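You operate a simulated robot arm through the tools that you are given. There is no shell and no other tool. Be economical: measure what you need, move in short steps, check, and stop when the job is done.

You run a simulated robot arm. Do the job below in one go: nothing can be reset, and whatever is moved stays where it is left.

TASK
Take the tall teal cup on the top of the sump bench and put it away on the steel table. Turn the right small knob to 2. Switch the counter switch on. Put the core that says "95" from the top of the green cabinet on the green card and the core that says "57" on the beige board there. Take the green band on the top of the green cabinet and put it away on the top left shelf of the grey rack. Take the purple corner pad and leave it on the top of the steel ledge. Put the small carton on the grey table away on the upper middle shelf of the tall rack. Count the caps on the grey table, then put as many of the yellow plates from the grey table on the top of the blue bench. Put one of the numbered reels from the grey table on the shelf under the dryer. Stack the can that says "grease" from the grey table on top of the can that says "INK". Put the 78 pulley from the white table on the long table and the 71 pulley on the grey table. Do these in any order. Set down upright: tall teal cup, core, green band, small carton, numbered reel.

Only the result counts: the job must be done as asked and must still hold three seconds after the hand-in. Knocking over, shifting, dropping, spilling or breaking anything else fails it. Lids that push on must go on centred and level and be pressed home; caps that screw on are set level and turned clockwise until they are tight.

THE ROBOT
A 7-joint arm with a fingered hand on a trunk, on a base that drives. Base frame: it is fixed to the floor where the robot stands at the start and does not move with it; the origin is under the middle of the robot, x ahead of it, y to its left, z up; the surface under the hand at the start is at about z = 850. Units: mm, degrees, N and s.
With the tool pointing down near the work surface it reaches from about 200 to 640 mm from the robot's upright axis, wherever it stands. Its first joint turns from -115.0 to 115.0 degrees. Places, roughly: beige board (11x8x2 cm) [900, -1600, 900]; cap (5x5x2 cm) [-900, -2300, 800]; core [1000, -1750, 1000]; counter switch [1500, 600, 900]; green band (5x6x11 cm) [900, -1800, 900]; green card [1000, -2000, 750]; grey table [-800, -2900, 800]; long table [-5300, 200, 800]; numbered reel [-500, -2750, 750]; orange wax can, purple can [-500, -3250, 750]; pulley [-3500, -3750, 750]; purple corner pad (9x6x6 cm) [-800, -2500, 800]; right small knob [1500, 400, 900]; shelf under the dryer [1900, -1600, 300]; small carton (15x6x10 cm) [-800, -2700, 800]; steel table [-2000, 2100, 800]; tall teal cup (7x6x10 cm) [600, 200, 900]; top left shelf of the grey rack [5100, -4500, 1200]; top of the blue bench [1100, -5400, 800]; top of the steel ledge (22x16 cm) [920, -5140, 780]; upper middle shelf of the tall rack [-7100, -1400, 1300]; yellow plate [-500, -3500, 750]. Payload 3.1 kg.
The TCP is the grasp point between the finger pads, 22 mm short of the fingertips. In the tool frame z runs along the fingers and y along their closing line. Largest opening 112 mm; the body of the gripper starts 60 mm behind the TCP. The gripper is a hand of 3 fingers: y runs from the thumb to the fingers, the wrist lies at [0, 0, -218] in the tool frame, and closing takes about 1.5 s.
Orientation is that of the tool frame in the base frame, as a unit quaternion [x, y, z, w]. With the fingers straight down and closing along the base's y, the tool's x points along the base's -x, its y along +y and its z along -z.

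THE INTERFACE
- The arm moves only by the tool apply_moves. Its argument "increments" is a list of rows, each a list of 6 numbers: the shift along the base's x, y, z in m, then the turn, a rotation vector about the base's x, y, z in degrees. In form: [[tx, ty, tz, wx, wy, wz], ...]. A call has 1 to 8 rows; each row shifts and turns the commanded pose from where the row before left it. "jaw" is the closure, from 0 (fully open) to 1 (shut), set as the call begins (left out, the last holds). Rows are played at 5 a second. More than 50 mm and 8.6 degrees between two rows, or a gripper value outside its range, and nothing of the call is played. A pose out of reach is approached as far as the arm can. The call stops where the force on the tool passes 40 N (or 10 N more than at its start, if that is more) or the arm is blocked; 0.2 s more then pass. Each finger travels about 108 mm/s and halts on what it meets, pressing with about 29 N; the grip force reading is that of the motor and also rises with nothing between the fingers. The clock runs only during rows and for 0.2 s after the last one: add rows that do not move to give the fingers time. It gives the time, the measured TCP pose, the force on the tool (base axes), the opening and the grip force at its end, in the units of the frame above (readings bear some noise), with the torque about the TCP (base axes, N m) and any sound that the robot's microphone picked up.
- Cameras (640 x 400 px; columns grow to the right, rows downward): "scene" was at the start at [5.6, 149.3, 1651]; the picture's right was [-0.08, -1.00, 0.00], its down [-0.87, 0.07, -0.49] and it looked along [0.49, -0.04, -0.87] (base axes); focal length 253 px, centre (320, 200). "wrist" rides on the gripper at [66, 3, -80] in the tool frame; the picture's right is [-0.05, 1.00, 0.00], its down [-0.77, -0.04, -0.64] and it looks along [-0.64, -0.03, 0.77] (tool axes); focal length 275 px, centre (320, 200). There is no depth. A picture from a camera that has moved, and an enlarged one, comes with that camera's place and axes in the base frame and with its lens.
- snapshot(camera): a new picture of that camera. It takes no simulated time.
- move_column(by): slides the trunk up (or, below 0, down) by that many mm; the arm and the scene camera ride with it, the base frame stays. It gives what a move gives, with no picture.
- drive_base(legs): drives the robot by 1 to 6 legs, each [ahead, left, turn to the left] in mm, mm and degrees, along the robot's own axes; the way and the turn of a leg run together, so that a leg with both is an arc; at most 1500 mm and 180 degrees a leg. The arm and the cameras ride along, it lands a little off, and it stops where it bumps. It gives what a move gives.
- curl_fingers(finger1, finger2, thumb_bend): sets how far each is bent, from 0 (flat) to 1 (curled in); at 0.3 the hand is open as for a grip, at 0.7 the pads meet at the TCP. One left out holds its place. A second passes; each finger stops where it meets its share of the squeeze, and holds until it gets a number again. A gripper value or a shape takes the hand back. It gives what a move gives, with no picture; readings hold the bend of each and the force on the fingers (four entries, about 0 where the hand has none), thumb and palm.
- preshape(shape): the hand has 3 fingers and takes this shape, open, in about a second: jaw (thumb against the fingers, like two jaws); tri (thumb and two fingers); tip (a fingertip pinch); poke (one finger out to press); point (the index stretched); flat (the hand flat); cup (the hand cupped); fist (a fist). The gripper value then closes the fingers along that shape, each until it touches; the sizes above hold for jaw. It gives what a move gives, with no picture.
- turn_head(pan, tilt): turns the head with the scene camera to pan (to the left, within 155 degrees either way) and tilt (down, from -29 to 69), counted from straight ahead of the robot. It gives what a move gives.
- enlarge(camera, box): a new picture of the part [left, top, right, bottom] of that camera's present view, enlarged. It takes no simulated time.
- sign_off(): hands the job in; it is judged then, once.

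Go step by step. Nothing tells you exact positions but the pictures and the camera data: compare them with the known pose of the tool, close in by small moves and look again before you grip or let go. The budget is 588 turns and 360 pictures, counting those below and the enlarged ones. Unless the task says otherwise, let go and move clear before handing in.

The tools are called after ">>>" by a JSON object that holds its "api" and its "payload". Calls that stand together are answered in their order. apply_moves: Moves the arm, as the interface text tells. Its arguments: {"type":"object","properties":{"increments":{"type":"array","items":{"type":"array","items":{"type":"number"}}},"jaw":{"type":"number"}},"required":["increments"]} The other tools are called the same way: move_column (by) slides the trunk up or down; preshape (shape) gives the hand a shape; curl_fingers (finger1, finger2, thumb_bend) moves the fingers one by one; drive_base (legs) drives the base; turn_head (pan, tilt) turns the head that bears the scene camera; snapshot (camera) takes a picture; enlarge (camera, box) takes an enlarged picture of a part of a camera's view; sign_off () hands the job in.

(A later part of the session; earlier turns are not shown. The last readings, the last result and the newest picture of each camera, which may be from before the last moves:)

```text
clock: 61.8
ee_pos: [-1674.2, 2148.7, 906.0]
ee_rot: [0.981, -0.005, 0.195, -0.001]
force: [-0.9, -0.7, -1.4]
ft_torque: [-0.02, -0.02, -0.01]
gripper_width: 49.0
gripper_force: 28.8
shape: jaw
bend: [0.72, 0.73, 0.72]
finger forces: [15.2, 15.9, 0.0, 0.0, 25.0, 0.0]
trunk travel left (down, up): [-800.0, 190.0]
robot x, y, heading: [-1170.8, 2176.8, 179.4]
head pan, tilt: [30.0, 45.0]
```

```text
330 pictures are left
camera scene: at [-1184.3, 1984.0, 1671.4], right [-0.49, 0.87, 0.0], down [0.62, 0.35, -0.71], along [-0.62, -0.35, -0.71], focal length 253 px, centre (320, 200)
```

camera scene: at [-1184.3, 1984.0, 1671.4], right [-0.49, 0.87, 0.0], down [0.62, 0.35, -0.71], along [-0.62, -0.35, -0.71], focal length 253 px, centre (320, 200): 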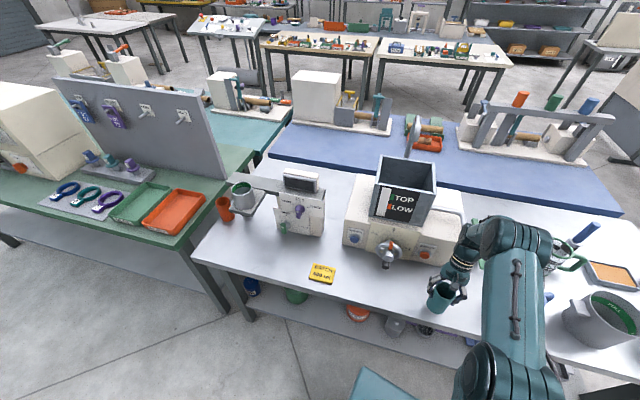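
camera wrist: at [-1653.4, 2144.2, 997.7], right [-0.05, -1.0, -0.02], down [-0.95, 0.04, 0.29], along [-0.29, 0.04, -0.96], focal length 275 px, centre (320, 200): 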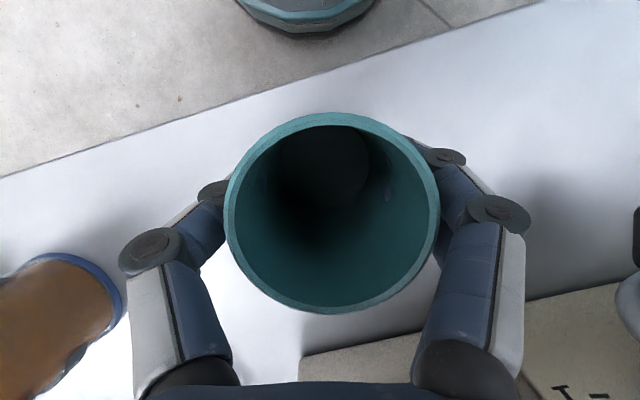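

The spout sticks out over this spot, so I'll use the roomier free patch near (-1585, 1615), left of the yellow block.

>>> {"api": "apply_moves", "payload": {"increments": [[0.03, 0, 0.03, 0, 0, 0], [0.03, 0, 0.035, 0, 0, 0], [0, 0, 0.04, 0, 0, 0], [0, 0, 0.04, 0, 0, 0]]}}

>>> {"api": "drive_base", "payload": {"legs": [[-130, 0, 0], [0, 530, 0]]}}

>>> {"api": "turn_head", "payload": {"pan": 0, "tilt": 50}}

>>> {"api": "snapshot", "payload": {"camera": "scene"}}

>>> {"api": "snapshot", "payload": {"camera": "wrist"}}

```text
clock: 62.8
ee_pos: [-1614.6, 2148.5, 1050.5]
ee_rot: [0.981, -0.006, 0.195, -0.002]
force: [0.1, -0.5, 0.3]
ft_torque: [-0.02, 0.0, -0.02]
gripper_width: 48.7
gripper_force: 29.0
shape: jaw
bend: [0.73, 0.73, 0.72]
finger forces: [15.0, 15.8, 0.0, 0.1, 24.9, 0.0]
trunk travel left (down, up): [-800.0, 190.0]
robot x, y, heading: [-1169.5, 2173.1, 179.1]
head pan, tilt: [30.0, 45.0]
```

```text
clock: 66.8
ee_pos: [-1492.3, 1602.8, 1050.5]
ee_rot: [0.981, -0.007, 0.195, -0.001]
force: [-0.5, 0.6, -0.8]
ft_torque: [-0.02, 0.03, 0.01]
gripper_width: 48.8
gripper_force: 29.0
shape: jaw
bend: [0.73, 0.73, 0.72]
finger forces: [15.1, 15.9, 0.0, 0.0, 24.8, 0.0]
trunk travel left (down, up): [-800.0, 190.0]
robot x, y, heading: [-1049.5, 1629.1, 179.1]
head pan, tilt: [30.0, 45.0]
```

```text
clock: 67.8
ee_pos: [-1493.1, 1603.4, 1050.9]
ee_rot: [0.981, -0.007, 0.195, -0.001]
force: [0.2, -0.3, 0.2]
ft_torque: [0.01, -0.02, 0.01]
gripper_width: 49.2
gripper_force: 29.5
shape: jaw
bend: [0.73, 0.73, 0.72]
finger forces: [14.9, 15.8, 0.0, 0.0, 25.0, 0.0]
trunk travel left (down, up): [-800.0, 190.0]
robot x, y, heading: [-1052.6, 1629.4, 179.1]
head pan, tilt: [0.0, 50.0]
```

```text
329 pictures are left
camera scene: at [-1069.1, 1477.2, 1664.5], right [0.01, 1.0, 0.0], down [0.77, -0.01, -0.64], along [-0.64, 0.01, -0.77], focal length 253 px, centre (320, 200)
```

scene: 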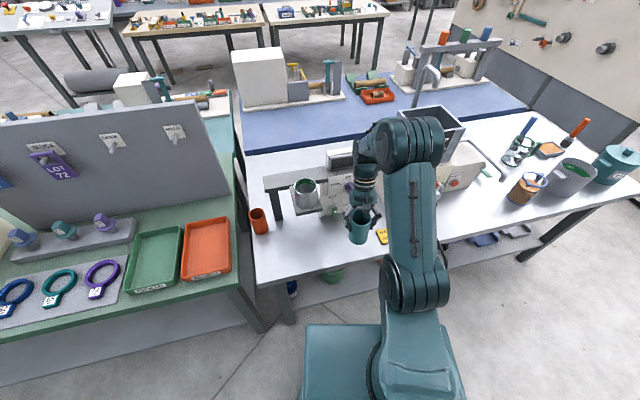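

```text
328 pictures are left
camera wrist: at [-1463.8, 1598.8, 1149.8], right [-0.06, -1.0, -0.02], down [-0.96, 0.05, 0.29], along [-0.29, 0.04, -0.96], focal length 275 px, centre (320, 200)
```

wrist: 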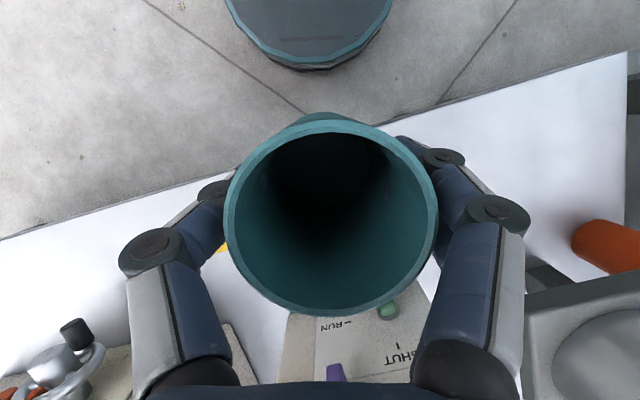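

>>> {"api": "apply_moves", "payload": {"increments": [[-0.043, 0.005, 0, 0, 0, 0], [-0.042, 0.005, 0, 0, 0, 0], [0, 0, 0, 0, 0, 0], [0, 0, -0.04, 0, 0, 0], [0, 0, -0.04, 0, 0, 0], [0, 0, -0.04, 0, 0, 0], [0, 0, -0.03, 0, 0, 0], [0, 0, 0, 0, 0, 0]]}}

>>> {"api": "snapshot", "payload": {"camera": "wrist"}}

>>> {"api": "enlarge", "payload": {"camera": "scene", "box": [270, 130, 450, 270]}}

```text
clock: 69.6
ee_pos: [-1576.9, 1612.8, 898.1]
ee_rot: [0.981, -0.008, 0.195, -0.001]
force: [0.2, 0.4, 0.2]
ft_torque: [0.0, 0.03, 0.01]
gripper_width: 48.6
gripper_force: 28.7
shape: jaw
bend: [0.73, 0.73, 0.72]
finger forces: [14.6, 15.6, 0.0, 0.0, 24.7, 0.1]
trunk travel left (down, up): [-800.0, 190.0]
robot x, y, heading: [-1048.8, 1628.2, 178.9]
head pan, tilt: [0.0, 50.0]
```

```text
327 pictures are left
camera wrist: at [-1547.3, 1608.6, 997.9], right [-0.06, -1.0, -0.02], down [-0.95, 0.05, 0.29], along [-0.29, 0.04, -0.96], focal length 275 px, centre (320, 200)
```

wrist: 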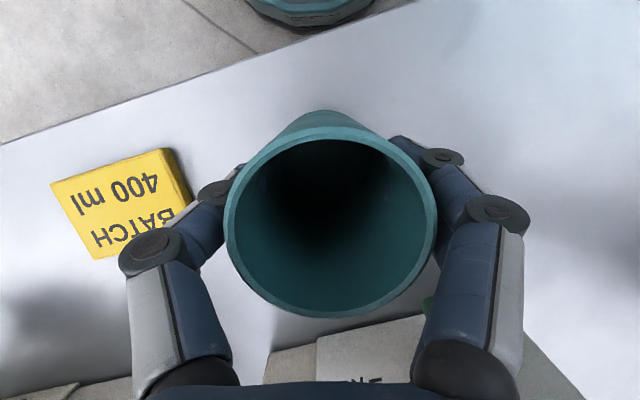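

```text
2.86 times, centred on (360, 200) of scene
camera zoom: at [-1068.5, 1477.4, 1664.5], right [0.01, 1.0, 0.0], down [0.77, -0.01, -0.64], along [-0.64, 0.01, -0.77], focal length 722 px, centre (206, 200)
```

zoom: 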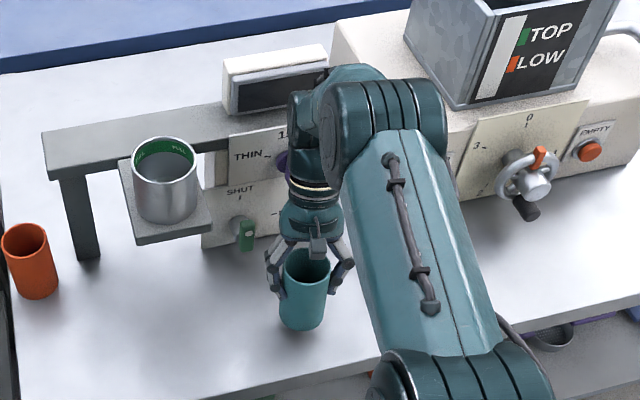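

>>> {"api": "apply_moves", "payload": {"increments": [[0, 0, -0.01, 0, 0, 0], [0, 0, -0.006, 0, 0, 0]]}}

>>> {"api": "apply_moves", "payload": {"increments": [[0, 0, -0.004, 0, 0, 0], [0, 0, -0.003, 0, 0, 0]]}}

>>> {"api": "apply_moves", "payload": {"increments": [[0, 0, -0.003, 0, 0, 0], [0, 0, 0, 0, 0, 0]]}}

>>> {"api": "snapshot", "payload": {"camera": "wrist"}}

```text
clock: 70.2
ee_pos: [-1578.4, 1613.0, 884.1]
ee_rot: [0.981, -0.007, 0.195, -0.002]
force: [-0.2, -0.9, -0.5]
ft_torque: [0.05, 0.0, 0.02]
gripper_width: 48.8
gripper_force: 29.2
shape: jaw
bend: [0.73, 0.73, 0.72]
finger forces: [14.7, 15.7, 0.0, 0.0, 24.8, 0.1]
trunk travel left (down, up): [-800.0, 190.0]
robot x, y, heading: [-1051.4, 1628.7, 179.3]
head pan, tilt: [0.0, 50.0]
```

```text
clock: 70.8
ee_pos: [-1577.6, 1612.7, 876.6]
ee_rot: [0.981, -0.007, 0.194, -0.001]
force: [-0.4, 0.7, 0.3]
ft_torque: [-0.01, -0.01, -0.01]
gripper_width: 48.6
gripper_force: 29.1
shape: jaw
bend: [0.73, 0.73, 0.72]
finger forces: [14.7, 15.5, 0.0, 0.0, 24.6, 0.0]
trunk travel left (down, up): [-800.0, 190.0]
robot x, y, heading: [-1048.4, 1630.2, 179.2]
head pan, tilt: [0.0, 50.0]
```

```text
clock: 71.4
ee_pos: [-1578.8, 1613.1, 873.2]
ee_rot: [0.981, -0.007, 0.196, -0.001]
force: [0.7, -0.2, 0.3]
ft_torque: [0.0, 0.02, 0.03]
gripper_width: 48.9
gripper_force: 29.0
shape: jaw
bend: [0.73, 0.73, 0.72]
finger forces: [14.8, 15.6, 0.0, 0.0, 24.9, 0.1]
trunk travel left (down, up): [-800.0, 190.0]
robot x, y, heading: [-1047.0, 1627.0, 179.2]
head pan, tilt: [0.0, 50.0]
```

```text
325 pictures are left
camera wrist: at [-1549.3, 1608.9, 973.1], right [-0.06, -1.0, -0.02], down [-0.95, 0.05, 0.29], along [-0.29, 0.04, -0.96], focal length 275 px, centre (320, 200)
```

wrist: 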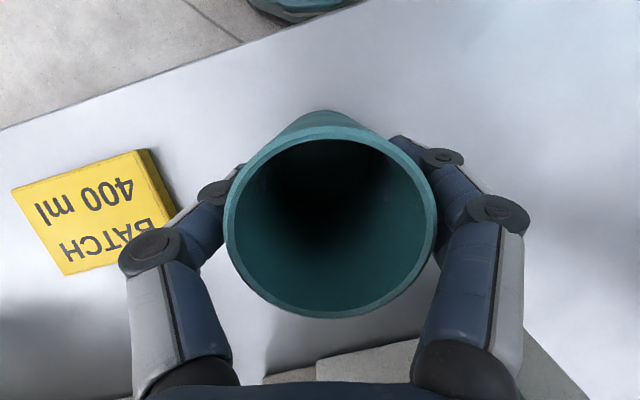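

>>> {"api": "apply_moves", "payload": {"increments": [[0, 0, -0.003, 0, 0, 0], [0, 0, 0, 0, 0, 0]]}}

>>> {"api": "apply_moves", "payload": {"increments": [[0, 0, -0.003, 0, 0, 0], [0, 0, 0, 0, 0, 0]]}}

>>> {"api": "apply_moves", "payload": {"increments": [[0, 0, -0.003, 0, 0, 0], [0, 0, 0, 0, 0, 0]]}}

```text
clock: 72.0
ee_pos: [-1577.7, 1614.4, 870.3]
ee_rot: [0.981, -0.008, 0.195, -0.001]
force: [1.4, 0.8, 8.1]
ft_torque: [-0.18, 0.01, 0.06]
gripper_width: 48.4
gripper_force: 28.5
shape: jaw
bend: [0.73, 0.73, 0.72]
finger forces: [15.7, 16.5, 0.0, 0.1, 26.0, 0.0]
trunk travel left (down, up): [-800.0, 190.0]
robot x, y, heading: [-1047.9, 1626.6, 179.0]
head pan, tilt: [0.0, 50.0]
```

```text
clock: 72.6
ee_pos: [-1577.2, 1612.1, 870.7]
ee_rot: [0.981, -0.008, 0.193, -0.001]
force: [0.8, -0.6, 24.1]
ft_torque: [-0.31, -0.04, 0.06]
gripper_width: 48.6
gripper_force: 29.1
shape: jaw
bend: [0.74, 0.74, 0.72]
finger forces: [16.3, 17.8, 0.0, 0.1, 26.7, 0.0]
trunk travel left (down, up): [-800.0, 190.0]
robot x, y, heading: [-1049.3, 1629.5, 179.3]
head pan, tilt: [0.0, 50.0]
```

```text
clock: 73.2
ee_pos: [-1576.3, 1612.0, 867.8]
ee_rot: [0.981, -0.006, 0.193, -0.002]
force: [-4.0, -2.2, 39.7]
ft_torque: [-0.37, -0.04, -0.07]
gripper_width: 48.7
gripper_force: 29.4
shape: jaw
bend: [0.75, 0.75, 0.73]
finger forces: [16.0, 19.1, 0.0, 0.0, 26.7, 0.0]
trunk travel left (down, up): [-800.0, 190.0]
robot x, y, heading: [-1049.6, 1631.7, 179.2]
head pan, tilt: [0.0, 50.0]
```

The cup sits on the table (z≈800). Ease off and release.

>>> {"api": "apply_moves", "payload": {"increments": [[0, 0, 0.005, 0, 0, 0], [0, 0, 0, 0, 0, 0]]}}

>>> {"api": "apply_moves", "payload": {"increments": [[0, 0, 0, 0, 0, 0], [0, 0, 0, 0, 0, 0], [0, 0, 0, 0, 0, 0]], "jaw": 0.4}}

>>> {"api": "snapshot", "payload": {"camera": "wrist"}}

```text
clock: 73.8
ee_pos: [-1576.3, 1611.8, 869.2]
ee_rot: [0.981, -0.007, 0.195, -0.001]
force: [0.1, 0.4, 8.9]
ft_torque: [-0.24, 0.02, 0.0]
gripper_width: 48.9
gripper_force: 28.7
shape: jaw
bend: [0.74, 0.75, 0.72]
finger forces: [15.5, 16.8, 0.1, 0.0, 25.6, 0.0]
trunk travel left (down, up): [-800.0, 190.0]
robot x, y, heading: [-1049.9, 1627.1, 179.4]
head pan, tilt: [0.0, 50.0]
```

```text
clock: 74.6
ee_pos: [-1578.7, 1611.7, 869.0]
ee_rot: [0.981, -0.007, 0.195, -0.002]
force: [0.9, -0.1, 0.3]
ft_torque: [0.02, -0.03, -0.01]
gripper_width: 67.1
gripper_force: 0.0
shape: jaw
bend: [0.71, 0.71, 0.71]
finger forces: [0.0, 0.1, 0.1, 0.1, 0.1, 0.1]
trunk travel left (down, up): [-800.0, 190.0]
robot x, y, heading: [-1047.6, 1626.9, 178.9]
head pan, tilt: [0.0, 50.0]
```

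```text
324 pictures are left
camera wrist: at [-1548.5, 1608.4, 969.8], right [-0.06, -1.0, -0.02], down [-0.96, 0.05, 0.29], along [-0.29, 0.04, -0.96], focal length 275 px, centre (320, 200)
```

wrist: 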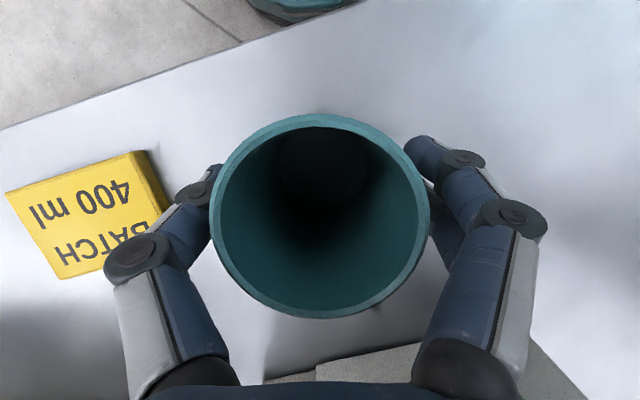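

>>> {"api": "apply_moves", "payload": {"increments": [[0, 0, 0, 0, 0, 0], [0, 0, 0, 0, 0, 0], [0, 0, 0.03, 0, 0, 0], [0, 0, 0.04, 0, 0, 0], [0, 0, 0.05, 0, 0, 0], [0, 0, 0.05, 0, 0, 0], [0, 0, 0.05, 0, 0, 0]], "jaw": 0}}

>>> {"api": "apply_moves", "payload": {"increments": [[0.05, 0, 0, 0, 7.5, 0], [0.05, 0, 0, 0, 7.5, 0], [0.05, 0, 0, 0, 7.5, 0], [0.05, 0, 0, 0, 0, 0], [0.02, 0, 0, 0, 0, 0]]}}

>>> {"api": "snapshot", "payload": {"camera": "scene"}}

```text
clock: 76.2
ee_pos: [-1576.1, 1610.1, 1091.0]
ee_rot: [0.981, -0.007, 0.195, -0.001]
force: [0.3, 0.0, -0.9]
ft_torque: [-0.01, 0.02, 0.02]
gripper_width: 111.8
gripper_force: 0.0
shape: jaw
bend: [0.3, 0.3, 0.3]
finger forces: [0.0, 0.1, 0.0, 0.0, 0.1, 0.0]
trunk travel left (down, up): [-800.0, 190.0]
robot x, y, heading: [-1050.8, 1629.5, 179.1]
head pan, tilt: [0.0, 50.0]
```

```text
clock: 77.4
ee_pos: [-1356.7, 1610.2, 1088.3]
ee_rot: [1.0, -0.008, 0.0, 0.0]
force: [-0.2, 0.1, 0.6]
ft_torque: [0.06, -0.01, 0.01]
gripper_width: 112.0
gripper_force: 0.1
shape: jaw
bend: [0.3, 0.3, 0.3]
finger forces: [0.0, 0.0, 0.0, 0.1, 0.0, 0.0]
trunk travel left (down, up): [-800.0, 190.0]
robot x, y, heading: [-1048.7, 1627.0, 179.3]
head pan, tilt: [0.0, 50.0]
```

```text
323 pictures are left
camera scene: at [-1067.8, 1473.8, 1664.1], right [0.01, 1.0, 0.0], down [0.77, -0.01, -0.64], along [-0.64, 0.01, -0.77], focal length 253 px, centre (320, 200)
```

scene: 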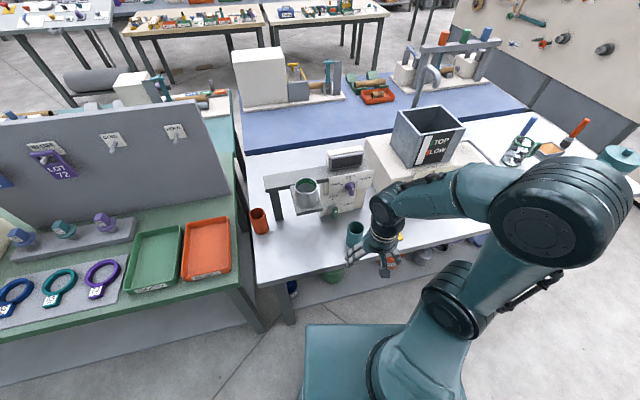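

The cup is put away. Next: the knob and switch on the far side of the white box. I drive around the left end of the benches.

>>> {"api": "drive_base", "payload": {"legs": [[-250, 0, 0], [0, 0, 180], [1100, -150, 0]]}}

>>> {"api": "turn_head", "payload": {"pan": 0, "tilt": 30}}

>>> {"api": "snapshot", "payload": {"camera": "scene"}}

```text
clock: 91.7
ee_pos: [618.1, 1366.4, 1088.6]
ee_rot: [0.039, 0.999, 0.0, 0.0]
force: [0.3, 0.0, -0.2]
ft_torque: [-0.01, 0.0, 0.01]
gripper_width: 111.9
gripper_force: 0.0
shape: jaw
bend: [0.3, 0.3, 0.3]
finger forces: [0.0, 0.0, 0.0, 0.0, 0.0, 0.0]
trunk travel left (down, up): [-800.0, 190.0]
robot x, y, heading: [308.4, 1371.5, -4.3]
head pan, tilt: [0.0, 50.0]
```

```text
clock: 92.6
ee_pos: [617.5, 1366.8, 1088.3]
ee_rot: [0.039, 0.999, 0.0, 0.0]
force: [-1.0, -0.3, 0.4]
ft_torque: [0.02, -0.01, -0.04]
gripper_width: 112.0
gripper_force: 0.0
shape: jaw
bend: [0.3, 0.3, 0.3]
finger forces: [0.0, 0.0, 0.0, 0.0, 0.0, 0.1]
trunk travel left (down, up): [-800.0, 190.0]
robot x, y, heading: [308.7, 1371.7, -4.7]
head pan, tilt: [0.0, 30.0]
```

```text
322 pictures are left
camera scene: at [350.2, 1522.1, 1693.9], right [-0.08, -1.0, 0.0], down [-0.5, 0.04, -0.87], along [0.86, -0.07, -0.5], focal length 253 px, centre (320, 200)
```

scene: 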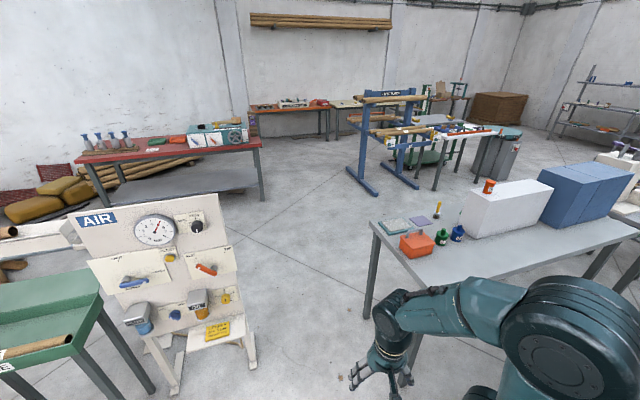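

>>> {"api": "drive_base", "payload": {"legs": [[0, 0, 4.5], [0, 140, 0], [1450, 0, 0], [700, 0, 0], [0, -600, 0]]}}

>>> {"api": "turn_head", "payload": {"pan": -130, "tilt": 35}}

>>> {"api": "snapshot", "payload": {"camera": "scene"}}

```text
clock: 107.5
ee_pos: [2755.6, 927.4, 1088.1]
ee_rot: [-0.003, 1.0, 0.0, 0.001]
force: [0.1, -0.1, -0.4]
ft_torque: [0.0, -0.01, 0.02]
gripper_width: 111.7
gripper_force: 0.1
shape: jaw
bend: [0.3, 0.3, 0.3]
finger forces: [0.0, 0.0, 0.0, 0.0, 0.0, 0.0]
trunk travel left (down, up): [-800.0, 190.0]
robot x, y, heading: [2451.4, 904.6, 0.2]
head pan, tilt: [0.0, 30.0]
```

```text
clock: 109.7
ee_pos: [2754.7, 928.7, 1089.1]
ee_rot: [-0.003, 1.0, -0.001, -0.001]
force: [-0.5, -0.1, 0.2]
ft_torque: [-0.02, 0.0, -0.01]
gripper_width: 111.9
gripper_force: 0.1
shape: jaw
bend: [0.3, 0.3, 0.3]
finger forces: [0.0, 0.0, 0.0, 0.1, 0.1, 0.0]
trunk travel left (down, up): [-800.0, 190.0]
robot x, y, heading: [2449.3, 909.6, 0.1]
head pan, tilt: [-130.0, 35.0]
```

```text
321 pictures are left
camera scene: at [2329.9, 992.7, 1686.2], right [-0.77, 0.64, 0.0], down [0.37, 0.44, -0.82], along [-0.52, -0.63, -0.57], focal length 253 px, centre (320, 200)
```

scene: 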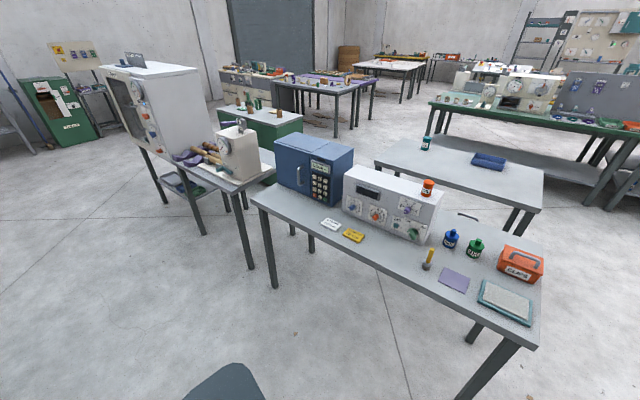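

>>> {"api": "enlarge", "payload": {"camera": "scene", "box": [260, 130, 460, 255]}}

>>> {"api": "enlarge", "payload": {"camera": "scene", "box": [335, 165, 445, 245]}}

```text
3.20 times, centred on (360, 192) of scene
camera zoom: at [2329.9, 992.7, 1686.2], right [-0.77, 0.64, 0.0], down [0.37, 0.44, -0.82], along [-0.52, -0.63, -0.57], focal length 808 px, centre (192, 224)
```

zoom: 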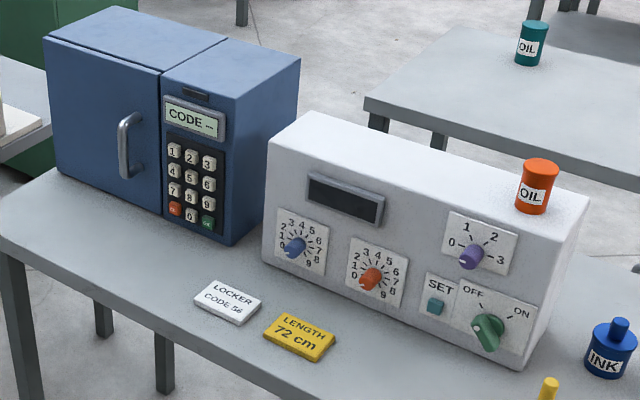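

```text
5.00 times, centred on (390, 205) of scene
camera zoom: at [2329.9, 992.7, 1686.2], right [-0.77, 0.64, 0.0], down [0.37, 0.44, -0.82], along [-0.52, -0.63, -0.57], focal length 1263 px, centre (-30, 175)
```

zoom: 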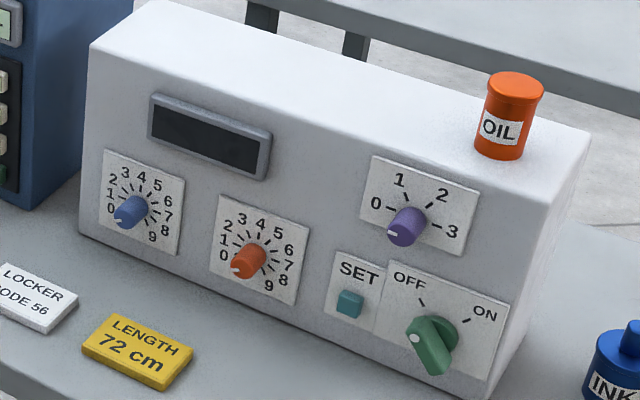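

The panel is visible: orange knob (right small) at 0 and the green OFF/ON switch. I turn to face the panel and approach.

>>> {"api": "drive_base", "payload": {"legs": [[0, 0, -167], [300, 164, 0]]}}

>>> {"api": "turn_head", "payload": {"pan": 0, "tilt": 50}}

>>> {"api": "snapshot", "payload": {"camera": "scene"}}

```text
clock: 118.8
ee_pos: [1890.8, 602.8, 1088.5]
ee_rot: [0.995, 0.099, 0.0, 0.0]
force: [1.0, -0.3, -0.4]
ft_torque: [0.01, -0.02, -0.02]
gripper_width: 111.9
gripper_force: 0.1
shape: jaw
bend: [0.3, 0.3, 0.3]
finger forces: [0.1, 0.0, 0.0, 0.0, 0.0, 0.0]
trunk travel left (down, up): [-800.0, 190.0]
robot x, y, heading: [2189.2, 687.0, -168.5]
head pan, tilt: [-130.0, 35.0]
```

```text
clock: 120.9
ee_pos: [1892.4, 602.5, 1087.8]
ee_rot: [0.995, 0.099, 0.0, 0.0]
force: [0.0, 0.1, 0.0]
ft_torque: [0.03, 0.03, -0.04]
gripper_width: 111.9
gripper_force: 0.1
shape: jaw
bend: [0.3, 0.3, 0.3]
finger forces: [0.0, 0.0, 0.0, 0.1, 0.0, 0.0]
trunk travel left (down, up): [-800.0, 190.0]
robot x, y, heading: [2191.2, 683.5, -168.5]
head pan, tilt: [0.0, 50.0]
```

```text
318 pictures are left
camera scene: at [2203.8, 531.3, 1664.5], right [-0.2, 0.98, 0.0], down [0.75, 0.15, -0.64], along [-0.63, -0.13, -0.77], focal length 253 px, centre (320, 200)
```

scene: 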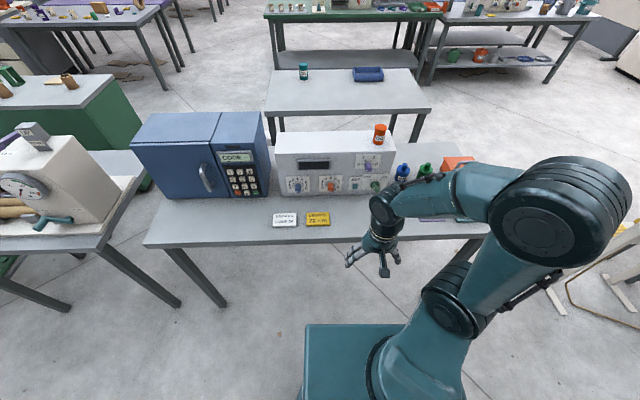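

>>> {"api": "enlarge", "payload": {"camera": "scene", "box": [265, 120, 425, 220]}}

>>> {"api": "enlarge", "payload": {"camera": "scene", "box": [310, 140, 390, 200]}}

```text
4.00 times, centred on (345, 170) of scene
camera zoom: at [2203.8, 531.3, 1664.5], right [-0.2, 0.98, 0.0], down [0.75, 0.15, -0.64], along [-0.63, -0.13, -0.77], focal length 1010 px, centre (220, 320)
```

zoom: 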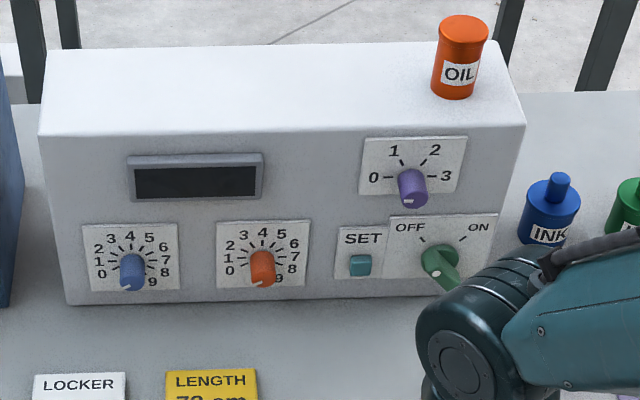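

```text
6.67 times, centred on (350, 170) of scene
camera zoom: at [2203.8, 531.3, 1664.5], right [-0.2, 0.98, 0.0], down [0.75, 0.15, -0.64], along [-0.63, -0.13, -0.77], focal length 1684 px, centre (120, 400)
```

zoom: 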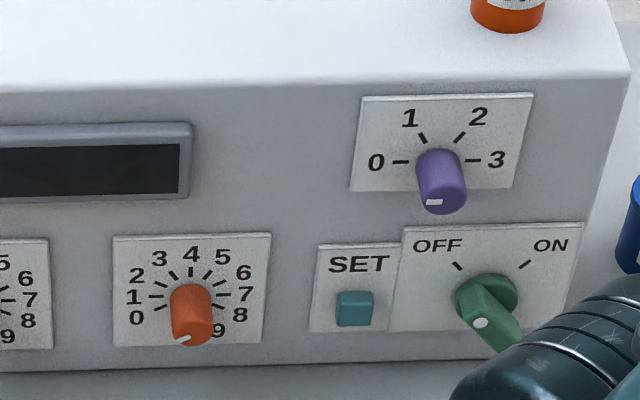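

Panel geometry solved: face normal (0.973, 0.229), orange knob axis ≈ (1499, 434, 910), ~26 mm wide and 27 mm long. I tilt the hand 60° toward the panel and bring it in front.

>>> {"api": "apply_moves", "payload": {"increments": [[-0.03, -0.0165, 0, 0, 0, 1.9], [-0.03, -0.0165, 0, -1.947, 8.27, 0], [-0.03, -0.0165, 0, -1.947, 8.27, 0], [-0.03, -0.0165, 0, -1.947, 8.27, 0], [-0.03, -0.0165, 0, -1.947, 8.27, 0], [-0.03, -0.0165, 0, -1.947, 8.27, 0], [-0.03, -0.0165, 0, -1.947, 8.27, 0], [-0.03, -0.0165, 0, -1.947, 8.27, 0]], "jaw": 0.4}}

>>> {"api": "snapshot", "payload": {"camera": "scene"}}

>>> {"api": "snapshot", "payload": {"camera": "wrist"}}

```text
clock: 122.7
ee_pos: [1651.6, 472.0, 1088.8]
ee_rot: [0.862, 0.101, -0.494, 0.058]
force: [-0.5, 0.0, 0.9]
ft_torque: [0.0, -0.03, -0.04]
gripper_width: 67.8
gripper_force: 0.0
shape: jaw
bend: [0.71, 0.71, 0.71]
finger forces: [0.0, 0.1, 0.0, 0.0, 0.1, 0.0]
trunk travel left (down, up): [-800.0, 190.0]
robot x, y, heading: [2186.2, 683.8, -168.5]
head pan, tilt: [0.0, 50.0]
```

```text
315 pictures are left
camera scene: at [2202.5, 530.5, 1664.4], right [-0.2, 0.98, 0.0], down [0.75, 0.15, -0.64], along [-0.63, -0.13, -0.77], focal length 253 px, centre (320, 200)
```

scene: 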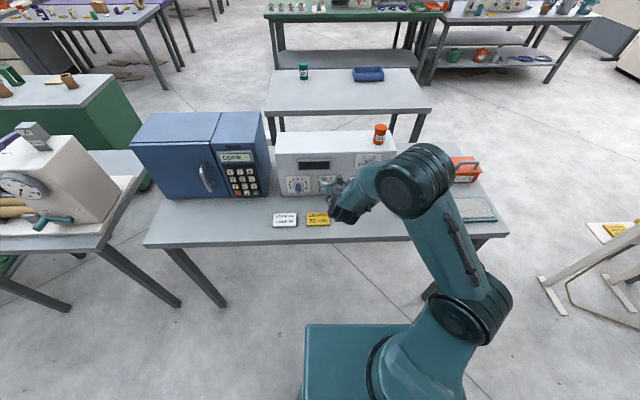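

```text
314 pictures are left
camera wrist: at [1751.5, 491.7, 1072.4], right [0.21, -0.98, 0.04], down [0.15, 0.07, 0.99], along [-0.97, -0.2, 0.16], focal length 275 px, centre (320, 200)
```

wrist: 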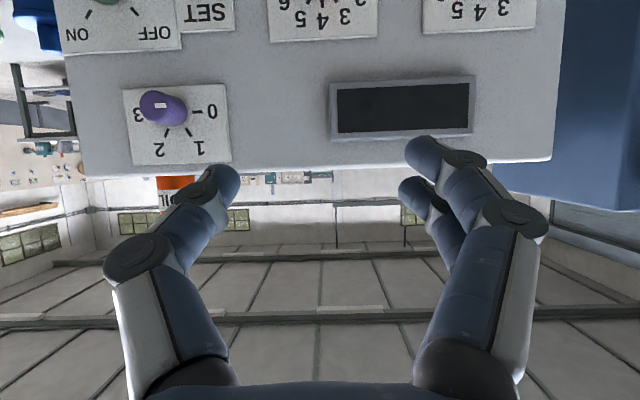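

>>> {"api": "apply_moves", "payload": {"increments": [[-0.012, -0.004, -0.04, 7.78, 1.83, 0], [-0.012, -0.004, -0.04, 7.78, 1.83, 0], [-0.012, -0.004, -0.04, 7.78, 1.83, 0], [-0.012, -0.004, -0.03, 0, 0, 0], [0, 0, 0, 0, 0, 0]]}}

>>> {"api": "snapshot", "payload": {"camera": "wrist"}}

>>> {"api": "enlarge", "payload": {"camera": "scene", "box": [265, 130, 425, 230]}}

```text
clock: 123.9
ee_pos: [1603.7, 453.8, 938.4]
ee_rot: [0.831, 0.201, -0.503, -0.124]
force: [0.2, 0.0, 0.1]
ft_torque: [0.03, 0.0, 0.0]
gripper_width: 67.6
gripper_force: 0.0
shape: jaw
bend: [0.71, 0.71, 0.71]
finger forces: [0.0, 0.0, 0.0, 0.0, 0.1, 0.0]
trunk travel left (down, up): [-800.0, 190.0]
robot x, y, heading: [2195.3, 683.2, -168.6]
head pan, tilt: [0.0, 50.0]
```

```text
313 pictures are left
camera wrist: at [1703.0, 481.1, 922.2], right [0.19, -0.91, -0.37], down [0.24, -0.32, 0.92], along [-0.95, -0.26, 0.15], focal length 275 px, centre (320, 200)
```

wrist: 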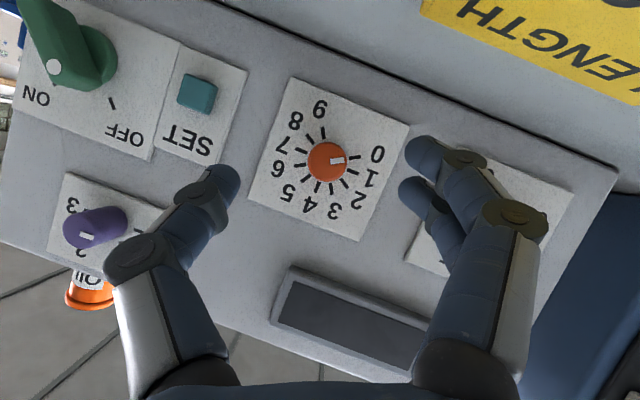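

```text
4.00 times, centred on (345, 180) of scene
camera zoom: at [2204.5, 531.2, 1664.5], right [-0.2, 0.98, 0.0], down [0.75, 0.15, -0.64], along [-0.63, -0.13, -0.77], focal length 1010 px, centre (220, 280)
```

zoom: 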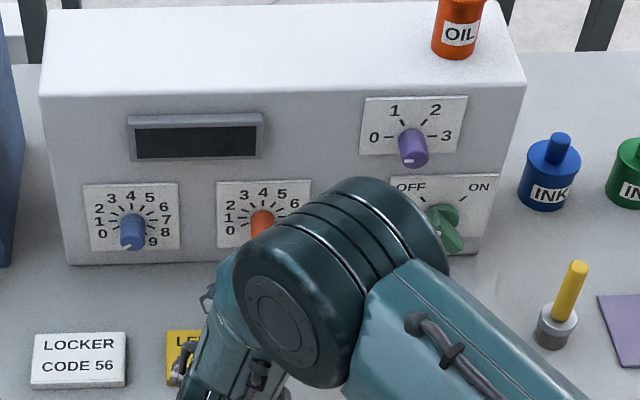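

Superb close view: pointer at 0, and 2 is 60° clockwise. The knob axis is about z=924. I move closer along the normal and recheck.

>>> {"api": "apply_moves", "payload": {"increments": [[-0.025, -0.0055, -0.005, 0, 0, 0], [-0.025, -0.0055, -0.005, 0, 0, 0], [0, 0, 0, 0, 0, 0]]}}

>>> {"api": "snapshot", "payload": {"camera": "wrist"}}

```text
clock: 124.7
ee_pos: [1555.8, 444.2, 927.9]
ee_rot: [0.832, 0.2, -0.503, -0.125]
force: [-0.1, -1.0, -0.4]
ft_torque: [0.0, 0.0, 0.01]
gripper_width: 67.5
gripper_force: 0.1
shape: jaw
bend: [0.71, 0.71, 0.71]
finger forces: [0.1, 0.0, 0.0, 0.0, 0.0, 0.0]
trunk travel left (down, up): [-800.0, 190.0]
robot x, y, heading: [2192.8, 682.5, -168.3]
head pan, tilt: [0.0, 50.0]
```

```text
311 pictures are left
camera wrist: at [1654.2, 471.6, 913.1], right [0.19, -0.91, -0.37], down [0.24, -0.32, 0.92], along [-0.95, -0.26, 0.15], focal length 275 px, centre (320, 200)
```

wrist: 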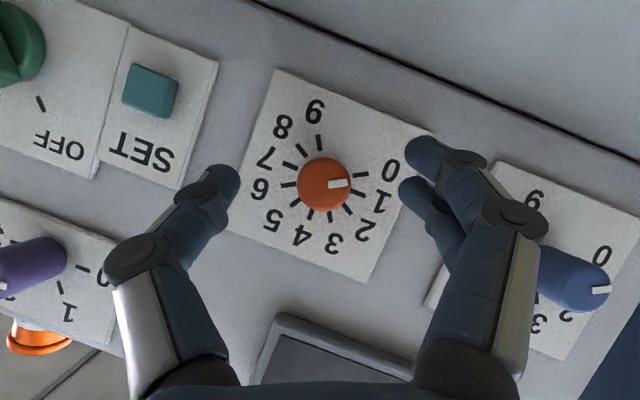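

>>> {"api": "apply_moves", "payload": {"increments": [[-0.014, -0.0037, 0.0005, 0, 0, 0], [-0.012, -0.0033, 0.0005, 0, 0, 0], [-0.005, -0.0012, 0, 0, 0, 0], [0, 0, 0, 0, 0, 0]]}}

>>> {"api": "snapshot", "payload": {"camera": "wrist"}}

```text
clock: 125.7
ee_pos: [1530.8, 437.3, 931.1]
ee_rot: [0.832, 0.202, -0.502, -0.124]
force: [35.6, 14.1, -9.2]
ft_torque: [0.72, -0.76, 1.42]
gripper_width: 66.6
gripper_force: 0.0
shape: jaw
bend: [0.71, 0.75, 0.71]
finger forces: [0.1, 37.9, 0.1, 0.0, 0.1, 0.0]
trunk travel left (down, up): [-800.0, 190.0]
robot x, y, heading: [2190.7, 682.5, -168.6]
head pan, tilt: [0.0, 50.0]
```

```text
310 pictures are left
camera wrist: at [1628.2, 464.3, 915.5], right [0.19, -0.91, -0.37], down [0.24, -0.33, 0.92], along [-0.95, -0.26, 0.15], focal length 275 px, centre (320, 200)
```

wrist: 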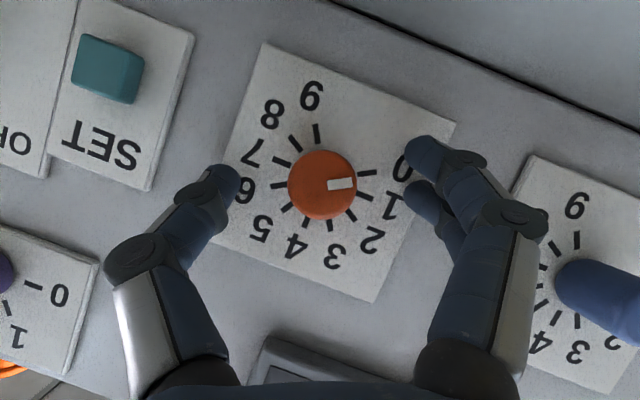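

Fingertip touches the panel. Back off 3 mm and close on the knob.

>>> {"api": "apply_moves", "payload": {"increments": [[0.0034, 0.0008, -0.003, 0, 0, 0], [0, 0, 0, 0, 0, 0]]}}

>>> {"api": "apply_moves", "payload": {"increments": [[0, 0, 0, 0, 0, 0], [0, 0, 0, 0, 0, 0], [0, 0, 0, 0, 0, 0], [0, 0, 0, 0, 0, 0], [0, 0, 0, 0, 0, 0], [0, 0, 0, 0, 0, 0]], "jaw": 0.95}}

>>> {"api": "snapshot", "payload": {"camera": "wrist"}}

```text
clock: 126.3
ee_pos: [1530.0, 435.8, 931.6]
ee_rot: [0.83, 0.2, -0.506, -0.123]
force: [25.5, 6.0, 3.3]
ft_torque: [-0.02, -0.33, 0.99]
gripper_width: 66.3
gripper_force: 0.0
shape: jaw
bend: [0.71, 0.75, 0.71]
finger forces: [0.0, 26.1, 0.0, 0.0, 0.0, 0.0]
trunk travel left (down, up): [-800.0, 190.0]
robot x, y, heading: [2191.7, 685.0, -168.6]
head pan, tilt: [0.0, 50.0]
```

```text
clock: 127.7
ee_pos: [1527.8, 439.5, 929.9]
ee_rot: [0.831, 0.198, -0.505, -0.124]
force: [12.5, 12.0, 9.8]
ft_torque: [0.02, 0.02, -0.1]
gripper_width: 14.2
gripper_force: 28.8
shape: jaw
bend: [0.69, 0.78, 0.7]
finger forces: [16.5, 12.0, 0.0, 0.0, 34.2, 0.0]
trunk travel left (down, up): [-800.0, 190.0]
robot x, y, heading: [2192.0, 686.8, -168.8]
head pan, tilt: [0.0, 50.0]
```

```text
309 pictures are left
camera wrist: at [1627.4, 466.3, 913.9], right [0.19, -0.91, -0.37], down [0.24, -0.32, 0.92], along [-0.95, -0.26, 0.16], focal length 275 px, centre (320, 200)
```

wrist: 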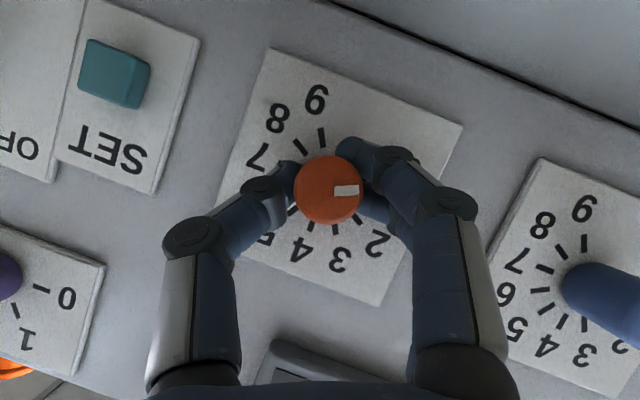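

Knob gripped, pointer clearly visible. Rotate clockwise ~60°.

>>> {"api": "apply_moves", "payload": {"increments": [[-0.0001, 0.0006, 0, -8.27, -1.947, 0], [-0.0001, 0.0006, 0, -8.27, -1.947, 0], [-0.0001, 0.0006, 0, -8.27, -1.947, 0], [-0.0001, 0.0006, 0, -8.27, -1.947, 0], [-0.0001, 0.0006, 0, -8.27, -1.947, 0], [-0.0001, 0.0006, 0, -8.27, -1.947, 0], [-0.0001, 0.0006, 0, -8.27, -1.947, 0], [0, 0, 0, 0, 0, 0]]}}

>>> {"api": "snapshot", "payload": {"camera": "wrist"}}

```text
clock: 129.5
ee_pos: [1527.9, 441.2, 926.1]
ee_rot: [0.842, -0.048, -0.44, 0.308]
force: [15.9, 15.0, -6.3]
ft_torque: [0.12, -0.04, -0.04]
gripper_width: 13.8
gripper_force: 28.7
shape: jaw
bend: [0.68, 0.78, 0.7]
finger forces: [15.2, 15.8, 0.0, 0.0, 33.5, 0.0]
trunk travel left (down, up): [-800.0, 190.0]
robot x, y, heading: [2190.2, 683.2, -168.5]
head pan, tilt: [0.0, 50.0]
```

```text
308 pictures are left
camera wrist: at [1630.2, 454.6, 914.8], right [0.16, -0.79, 0.59], down [0.02, 0.6, 0.8], along [-0.99, -0.12, 0.11], focal length 275 px, centre (320, 200)
```

wrist: 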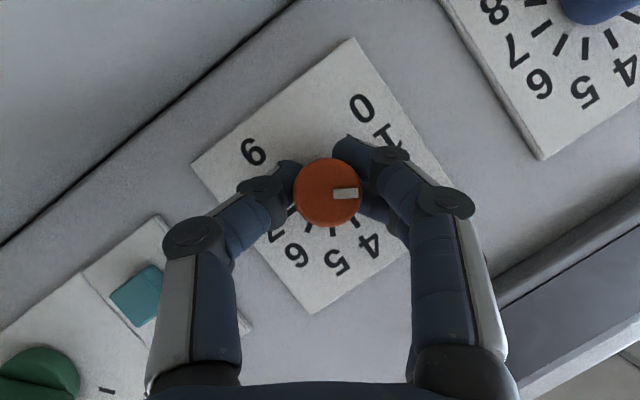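

>>> {"api": "apply_moves", "payload": {"increments": [[0, 0, 0, 0, 0, 0], [0, 0, 0, 0, 0, 0], [0, 0, 0, 0, 0, 0], [0.03, 0.007, 0, 0, 0, 0], [0.03, 0.007, 0, 0, 0, 0], [0, 0, 0, 0, 0, 0]], "jaw": 0.4}}

>>> {"api": "enlarge", "payload": {"camera": "wrist", "box": [220, 100, 420, 225]}}

```text
clock: 130.9
ee_pos: [1583.3, 452.4, 924.6]
ee_rot: [0.839, -0.053, -0.438, 0.319]
force: [-0.6, -0.6, 0.5]
ft_torque: [0.0, -0.01, 0.0]
gripper_width: 66.7
gripper_force: 0.1
shape: jaw
bend: [0.71, 0.71, 0.71]
finger forces: [0.0, 0.0, 0.0, 0.0, 0.0, 0.1]
trunk travel left (down, up): [-800.0, 190.0]
robot x, y, heading: [2186.2, 681.0, -168.5]
head pan, tilt: [0.0, 50.0]
```

```text
3.20 times, centred on (320, 162) of wrist
camera zoom: at [1686.0, 465.4, 913.9], right [0.16, -0.77, 0.61], down [0.01, 0.62, 0.78], along [-0.99, -0.12, 0.11], focal length 881 px, centre (320, 320)
```

zoom: 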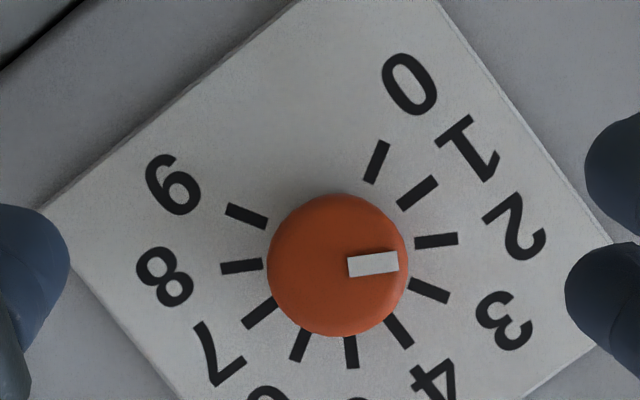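

The orange knob reads 2. Now the green switch; I lift the hand away and look at it unobstructed.

>>> {"api": "apply_moves", "payload": {"increments": [[0.03, -0.02, 0.02, 8.27, 1.947, 0], [0.03, -0.02, 0.03, 8.27, 1.947, 0], [0.02, -0.03, 0.03, 8.27, 1.947, 0], [0, -0.03, 0.04, 8.27, 1.947, 0], [0, -0.03, 0.04, 0, 0, 0]]}}

>>> {"api": "enlarge", "payload": {"camera": "scene", "box": [330, 130, 450, 210]}}

```text
clock: 132.1
ee_pos: [1664.6, 323.9, 1087.8]
ee_rot: [0.863, 0.094, -0.491, 0.067]
force: [-0.4, 0.9, 0.2]
ft_torque: [0.0, 0.0, 0.01]
gripper_width: 67.0
gripper_force: 0.1
shape: jaw
bend: [0.71, 0.71, 0.71]
finger forces: [0.0, 0.0, 0.1, 0.1, 0.0, 0.1]
trunk travel left (down, up): [-800.0, 190.0]
robot x, y, heading: [2188.0, 683.5, -168.7]
head pan, tilt: [0.0, 50.0]
```

```text
5.00 times, centred on (390, 170) of scene
camera zoom: at [2204.0, 529.9, 1664.3], right [-0.2, 0.98, 0.0], down [0.75, 0.15, -0.64], along [-0.63, -0.13, -0.77], focal length 1263 px, centre (-30, 350)
```

zoom: 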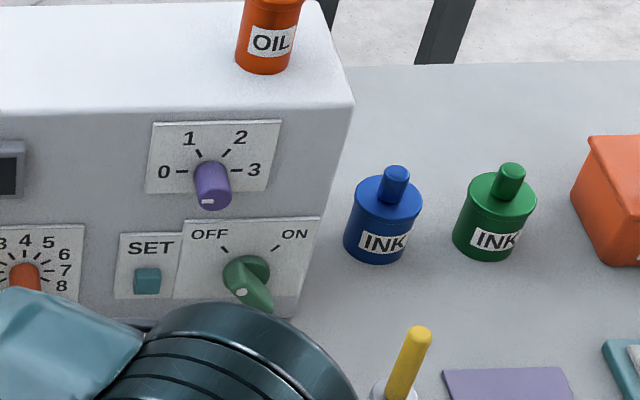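

>>> {"api": "apply_moves", "payload": {"increments": [[-0.0105, 0.045, 0, 0, 0, 0], [-0.0105, 0.045, 0, 0, 0, 0], [-0.0105, 0.045, 0, 0, 0, 0], [-0.0105, 0.045, 0, 0, 0, 0], [-0.0105, 0.045, 0, 0, 0, 0], [-0.0105, 0.045, -0.01, 0, 0, 0], [-0.007, 0.03, -0.03, 0, 0, 0], [0, 0, -0.03, 0, 0, 0]]}}

>>> {"api": "snapshot", "payload": {"camera": "wrist"}}

>>> {"api": "snapshot", "payload": {"camera": "scene"}}

```text
clock: 133.9
ee_pos: [1595.7, 623.8, 1019.7]
ee_rot: [0.863, 0.093, -0.492, 0.067]
force: [-0.1, -1.0, -0.1]
ft_torque: [0.0, -0.01, -0.02]
gripper_width: 66.9
gripper_force: 0.1
shape: jaw
bend: [0.71, 0.71, 0.71]
finger forces: [0.1, 0.1, 0.0, 0.0, 0.1, 0.1]
trunk travel left (down, up): [-800.0, 190.0]
robot x, y, heading: [2191.3, 681.7, -168.7]
head pan, tilt: [0.0, 50.0]
```

```text
305 pictures are left
camera wrist: at [1696.4, 644.1, 1002.8], right [0.2, -0.98, 0.06], down [0.14, 0.09, 0.99], along [-0.97, -0.19, 0.16], focal length 275 px, centre (320, 200)
```

wrist: 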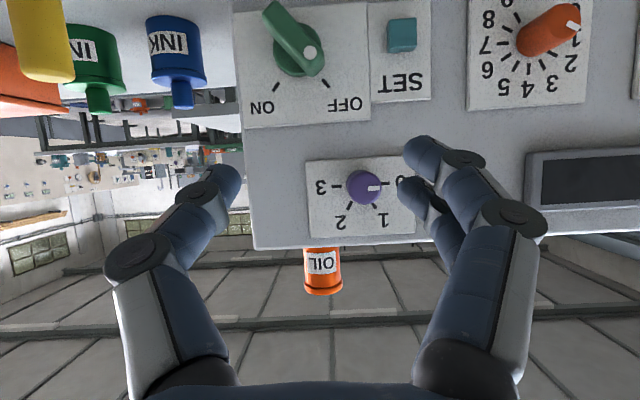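

```text
304 pictures are left
camera scene: at [2205.9, 530.6, 1664.4], right [-0.2, 0.98, 0.0], down [0.75, 0.15, -0.64], along [-0.63, -0.13, -0.77], focal length 253 px, centre (320, 200)
```

scene: 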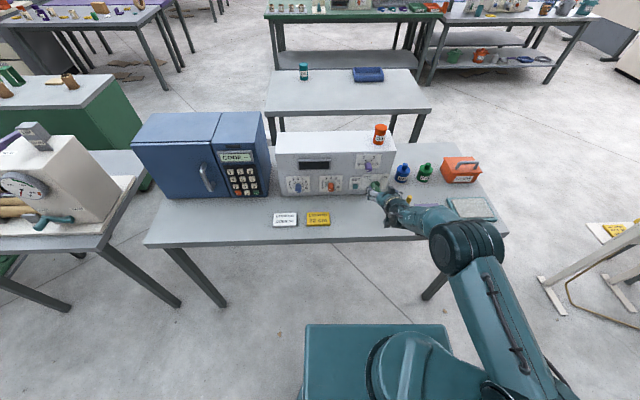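

>>> {"api": "apply_moves", "payload": {"increments": [[0, 0, 0, -1.947, 8.27, 0], [0, 0, 0, 7.88, 1.855, 0], [0, 0, 0, 7.88, 1.855, 0], [0, 0, 0, 7.88, 1.855, 0], [0, 0, 0, 7.88, 1.855, 0], [0, 0, 0, 7.88, 1.855, 0], [0, 0, 0, 7.88, 1.855, 0], [0, 0, 0, 7.88, 1.855, 0]]}}

>>> {"api": "apply_moves", "payload": {"increments": [[0, 0, -0.02, 7.88, 1.855, 0], [0, 0, -0.02, -6.53, 0.79, -1.06], [0, 0, -0.02, -6.53, 0.79, -1.06], [0, 0, -0.02, -6.53, 0.79, -1.06], [0, 0, 0, 0, 0, 0]]}}

>>> {"api": "snapshot", "payload": {"camera": "wrist"}}

```text
clock: 135.7
ee_pos: [1593.1, 608.8, 1017.7]
ee_rot: [0.7, 0.344, -0.534, -0.325]
force: [0.6, -0.1, -0.5]
ft_torque: [-0.03, 0.03, 0.0]
gripper_width: 67.2
gripper_force: 0.1
shape: jaw
bend: [0.71, 0.71, 0.71]
finger forces: [0.0, 0.1, 0.1, 0.0, 0.0, 0.0]
out of reach, approached as far as the arm can: row 1
trunk travel left (down, up): [-800.0, 190.0]
robot x, y, heading: [2191.6, 682.1, -168.6]
head pan, tilt: [0.0, 50.0]
```

```text
clock: 136.9
ee_pos: [1595.0, 610.4, 937.6]
ee_rot: [0.722, 0.253, -0.581, -0.278]
force: [0.0, -0.6, 0.8]
ft_torque: [0.03, -0.02, 0.01]
gripper_width: 67.1
gripper_force: 0.0
shape: jaw
bend: [0.71, 0.71, 0.71]
finger forces: [0.0, 0.0, 0.0, 0.0, 0.0, 0.1]
trunk travel left (down, up): [-800.0, 190.0]
robot x, y, heading: [2190.7, 686.2, -168.7]
head pan, tilt: [0.0, 50.0]
```

```text
303 pictures are left
camera wrist: at [1685.7, 644.3, 902.9], right [0.03, -0.75, -0.66], down [0.47, -0.57, 0.67], along [-0.88, -0.33, 0.33], focal length 275 px, centre (320, 200)
```

wrist: 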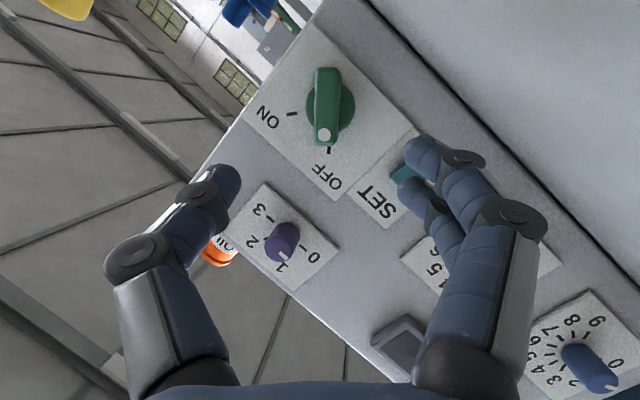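

The switch bar is aligned with the fingers. I approach.

>>> {"api": "apply_moves", "payload": {"increments": [[-0.023, 0.005, -0.007, 0, 0, 0], [-0.023, 0.005, -0.006, 0, 0, 0], [-0.023, 0.0045, -0.006, 0, 0, 0], [0, 0, 0, 0, 0, 0]]}}

>>> {"api": "snapshot", "payload": {"camera": "wrist"}}

```text
clock: 137.9
ee_pos: [1525.2, 624.9, 921.1]
ee_rot: [0.721, 0.253, -0.581, -0.279]
force: [-0.3, 0.2, 0.2]
ft_torque: [0.04, 0.0, 0.0]
gripper_width: 67.1
gripper_force: 0.1
shape: jaw
bend: [0.71, 0.71, 0.71]
finger forces: [0.0, 0.1, 0.1, 0.1, 0.1, 0.0]
trunk travel left (down, up): [-800.0, 190.0]
robot x, y, heading: [2189.5, 680.9, -168.5]
head pan, tilt: [0.0, 50.0]
```

```text
302 pictures are left
camera wrist: at [1616.4, 659.5, 885.8], right [0.03, -0.75, -0.66], down [0.47, -0.58, 0.67], along [-0.88, -0.33, 0.33], focal length 275 px, centre (320, 200)
```

wrist: 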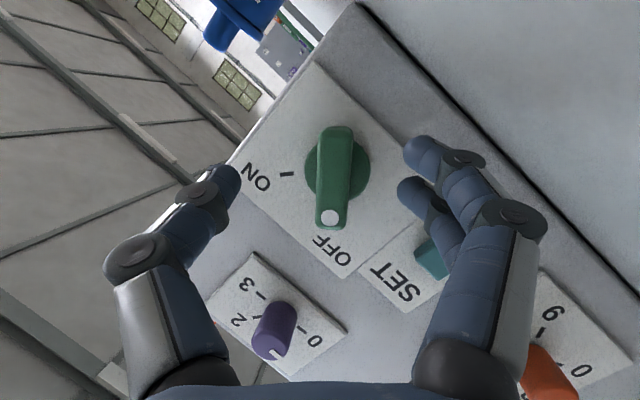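

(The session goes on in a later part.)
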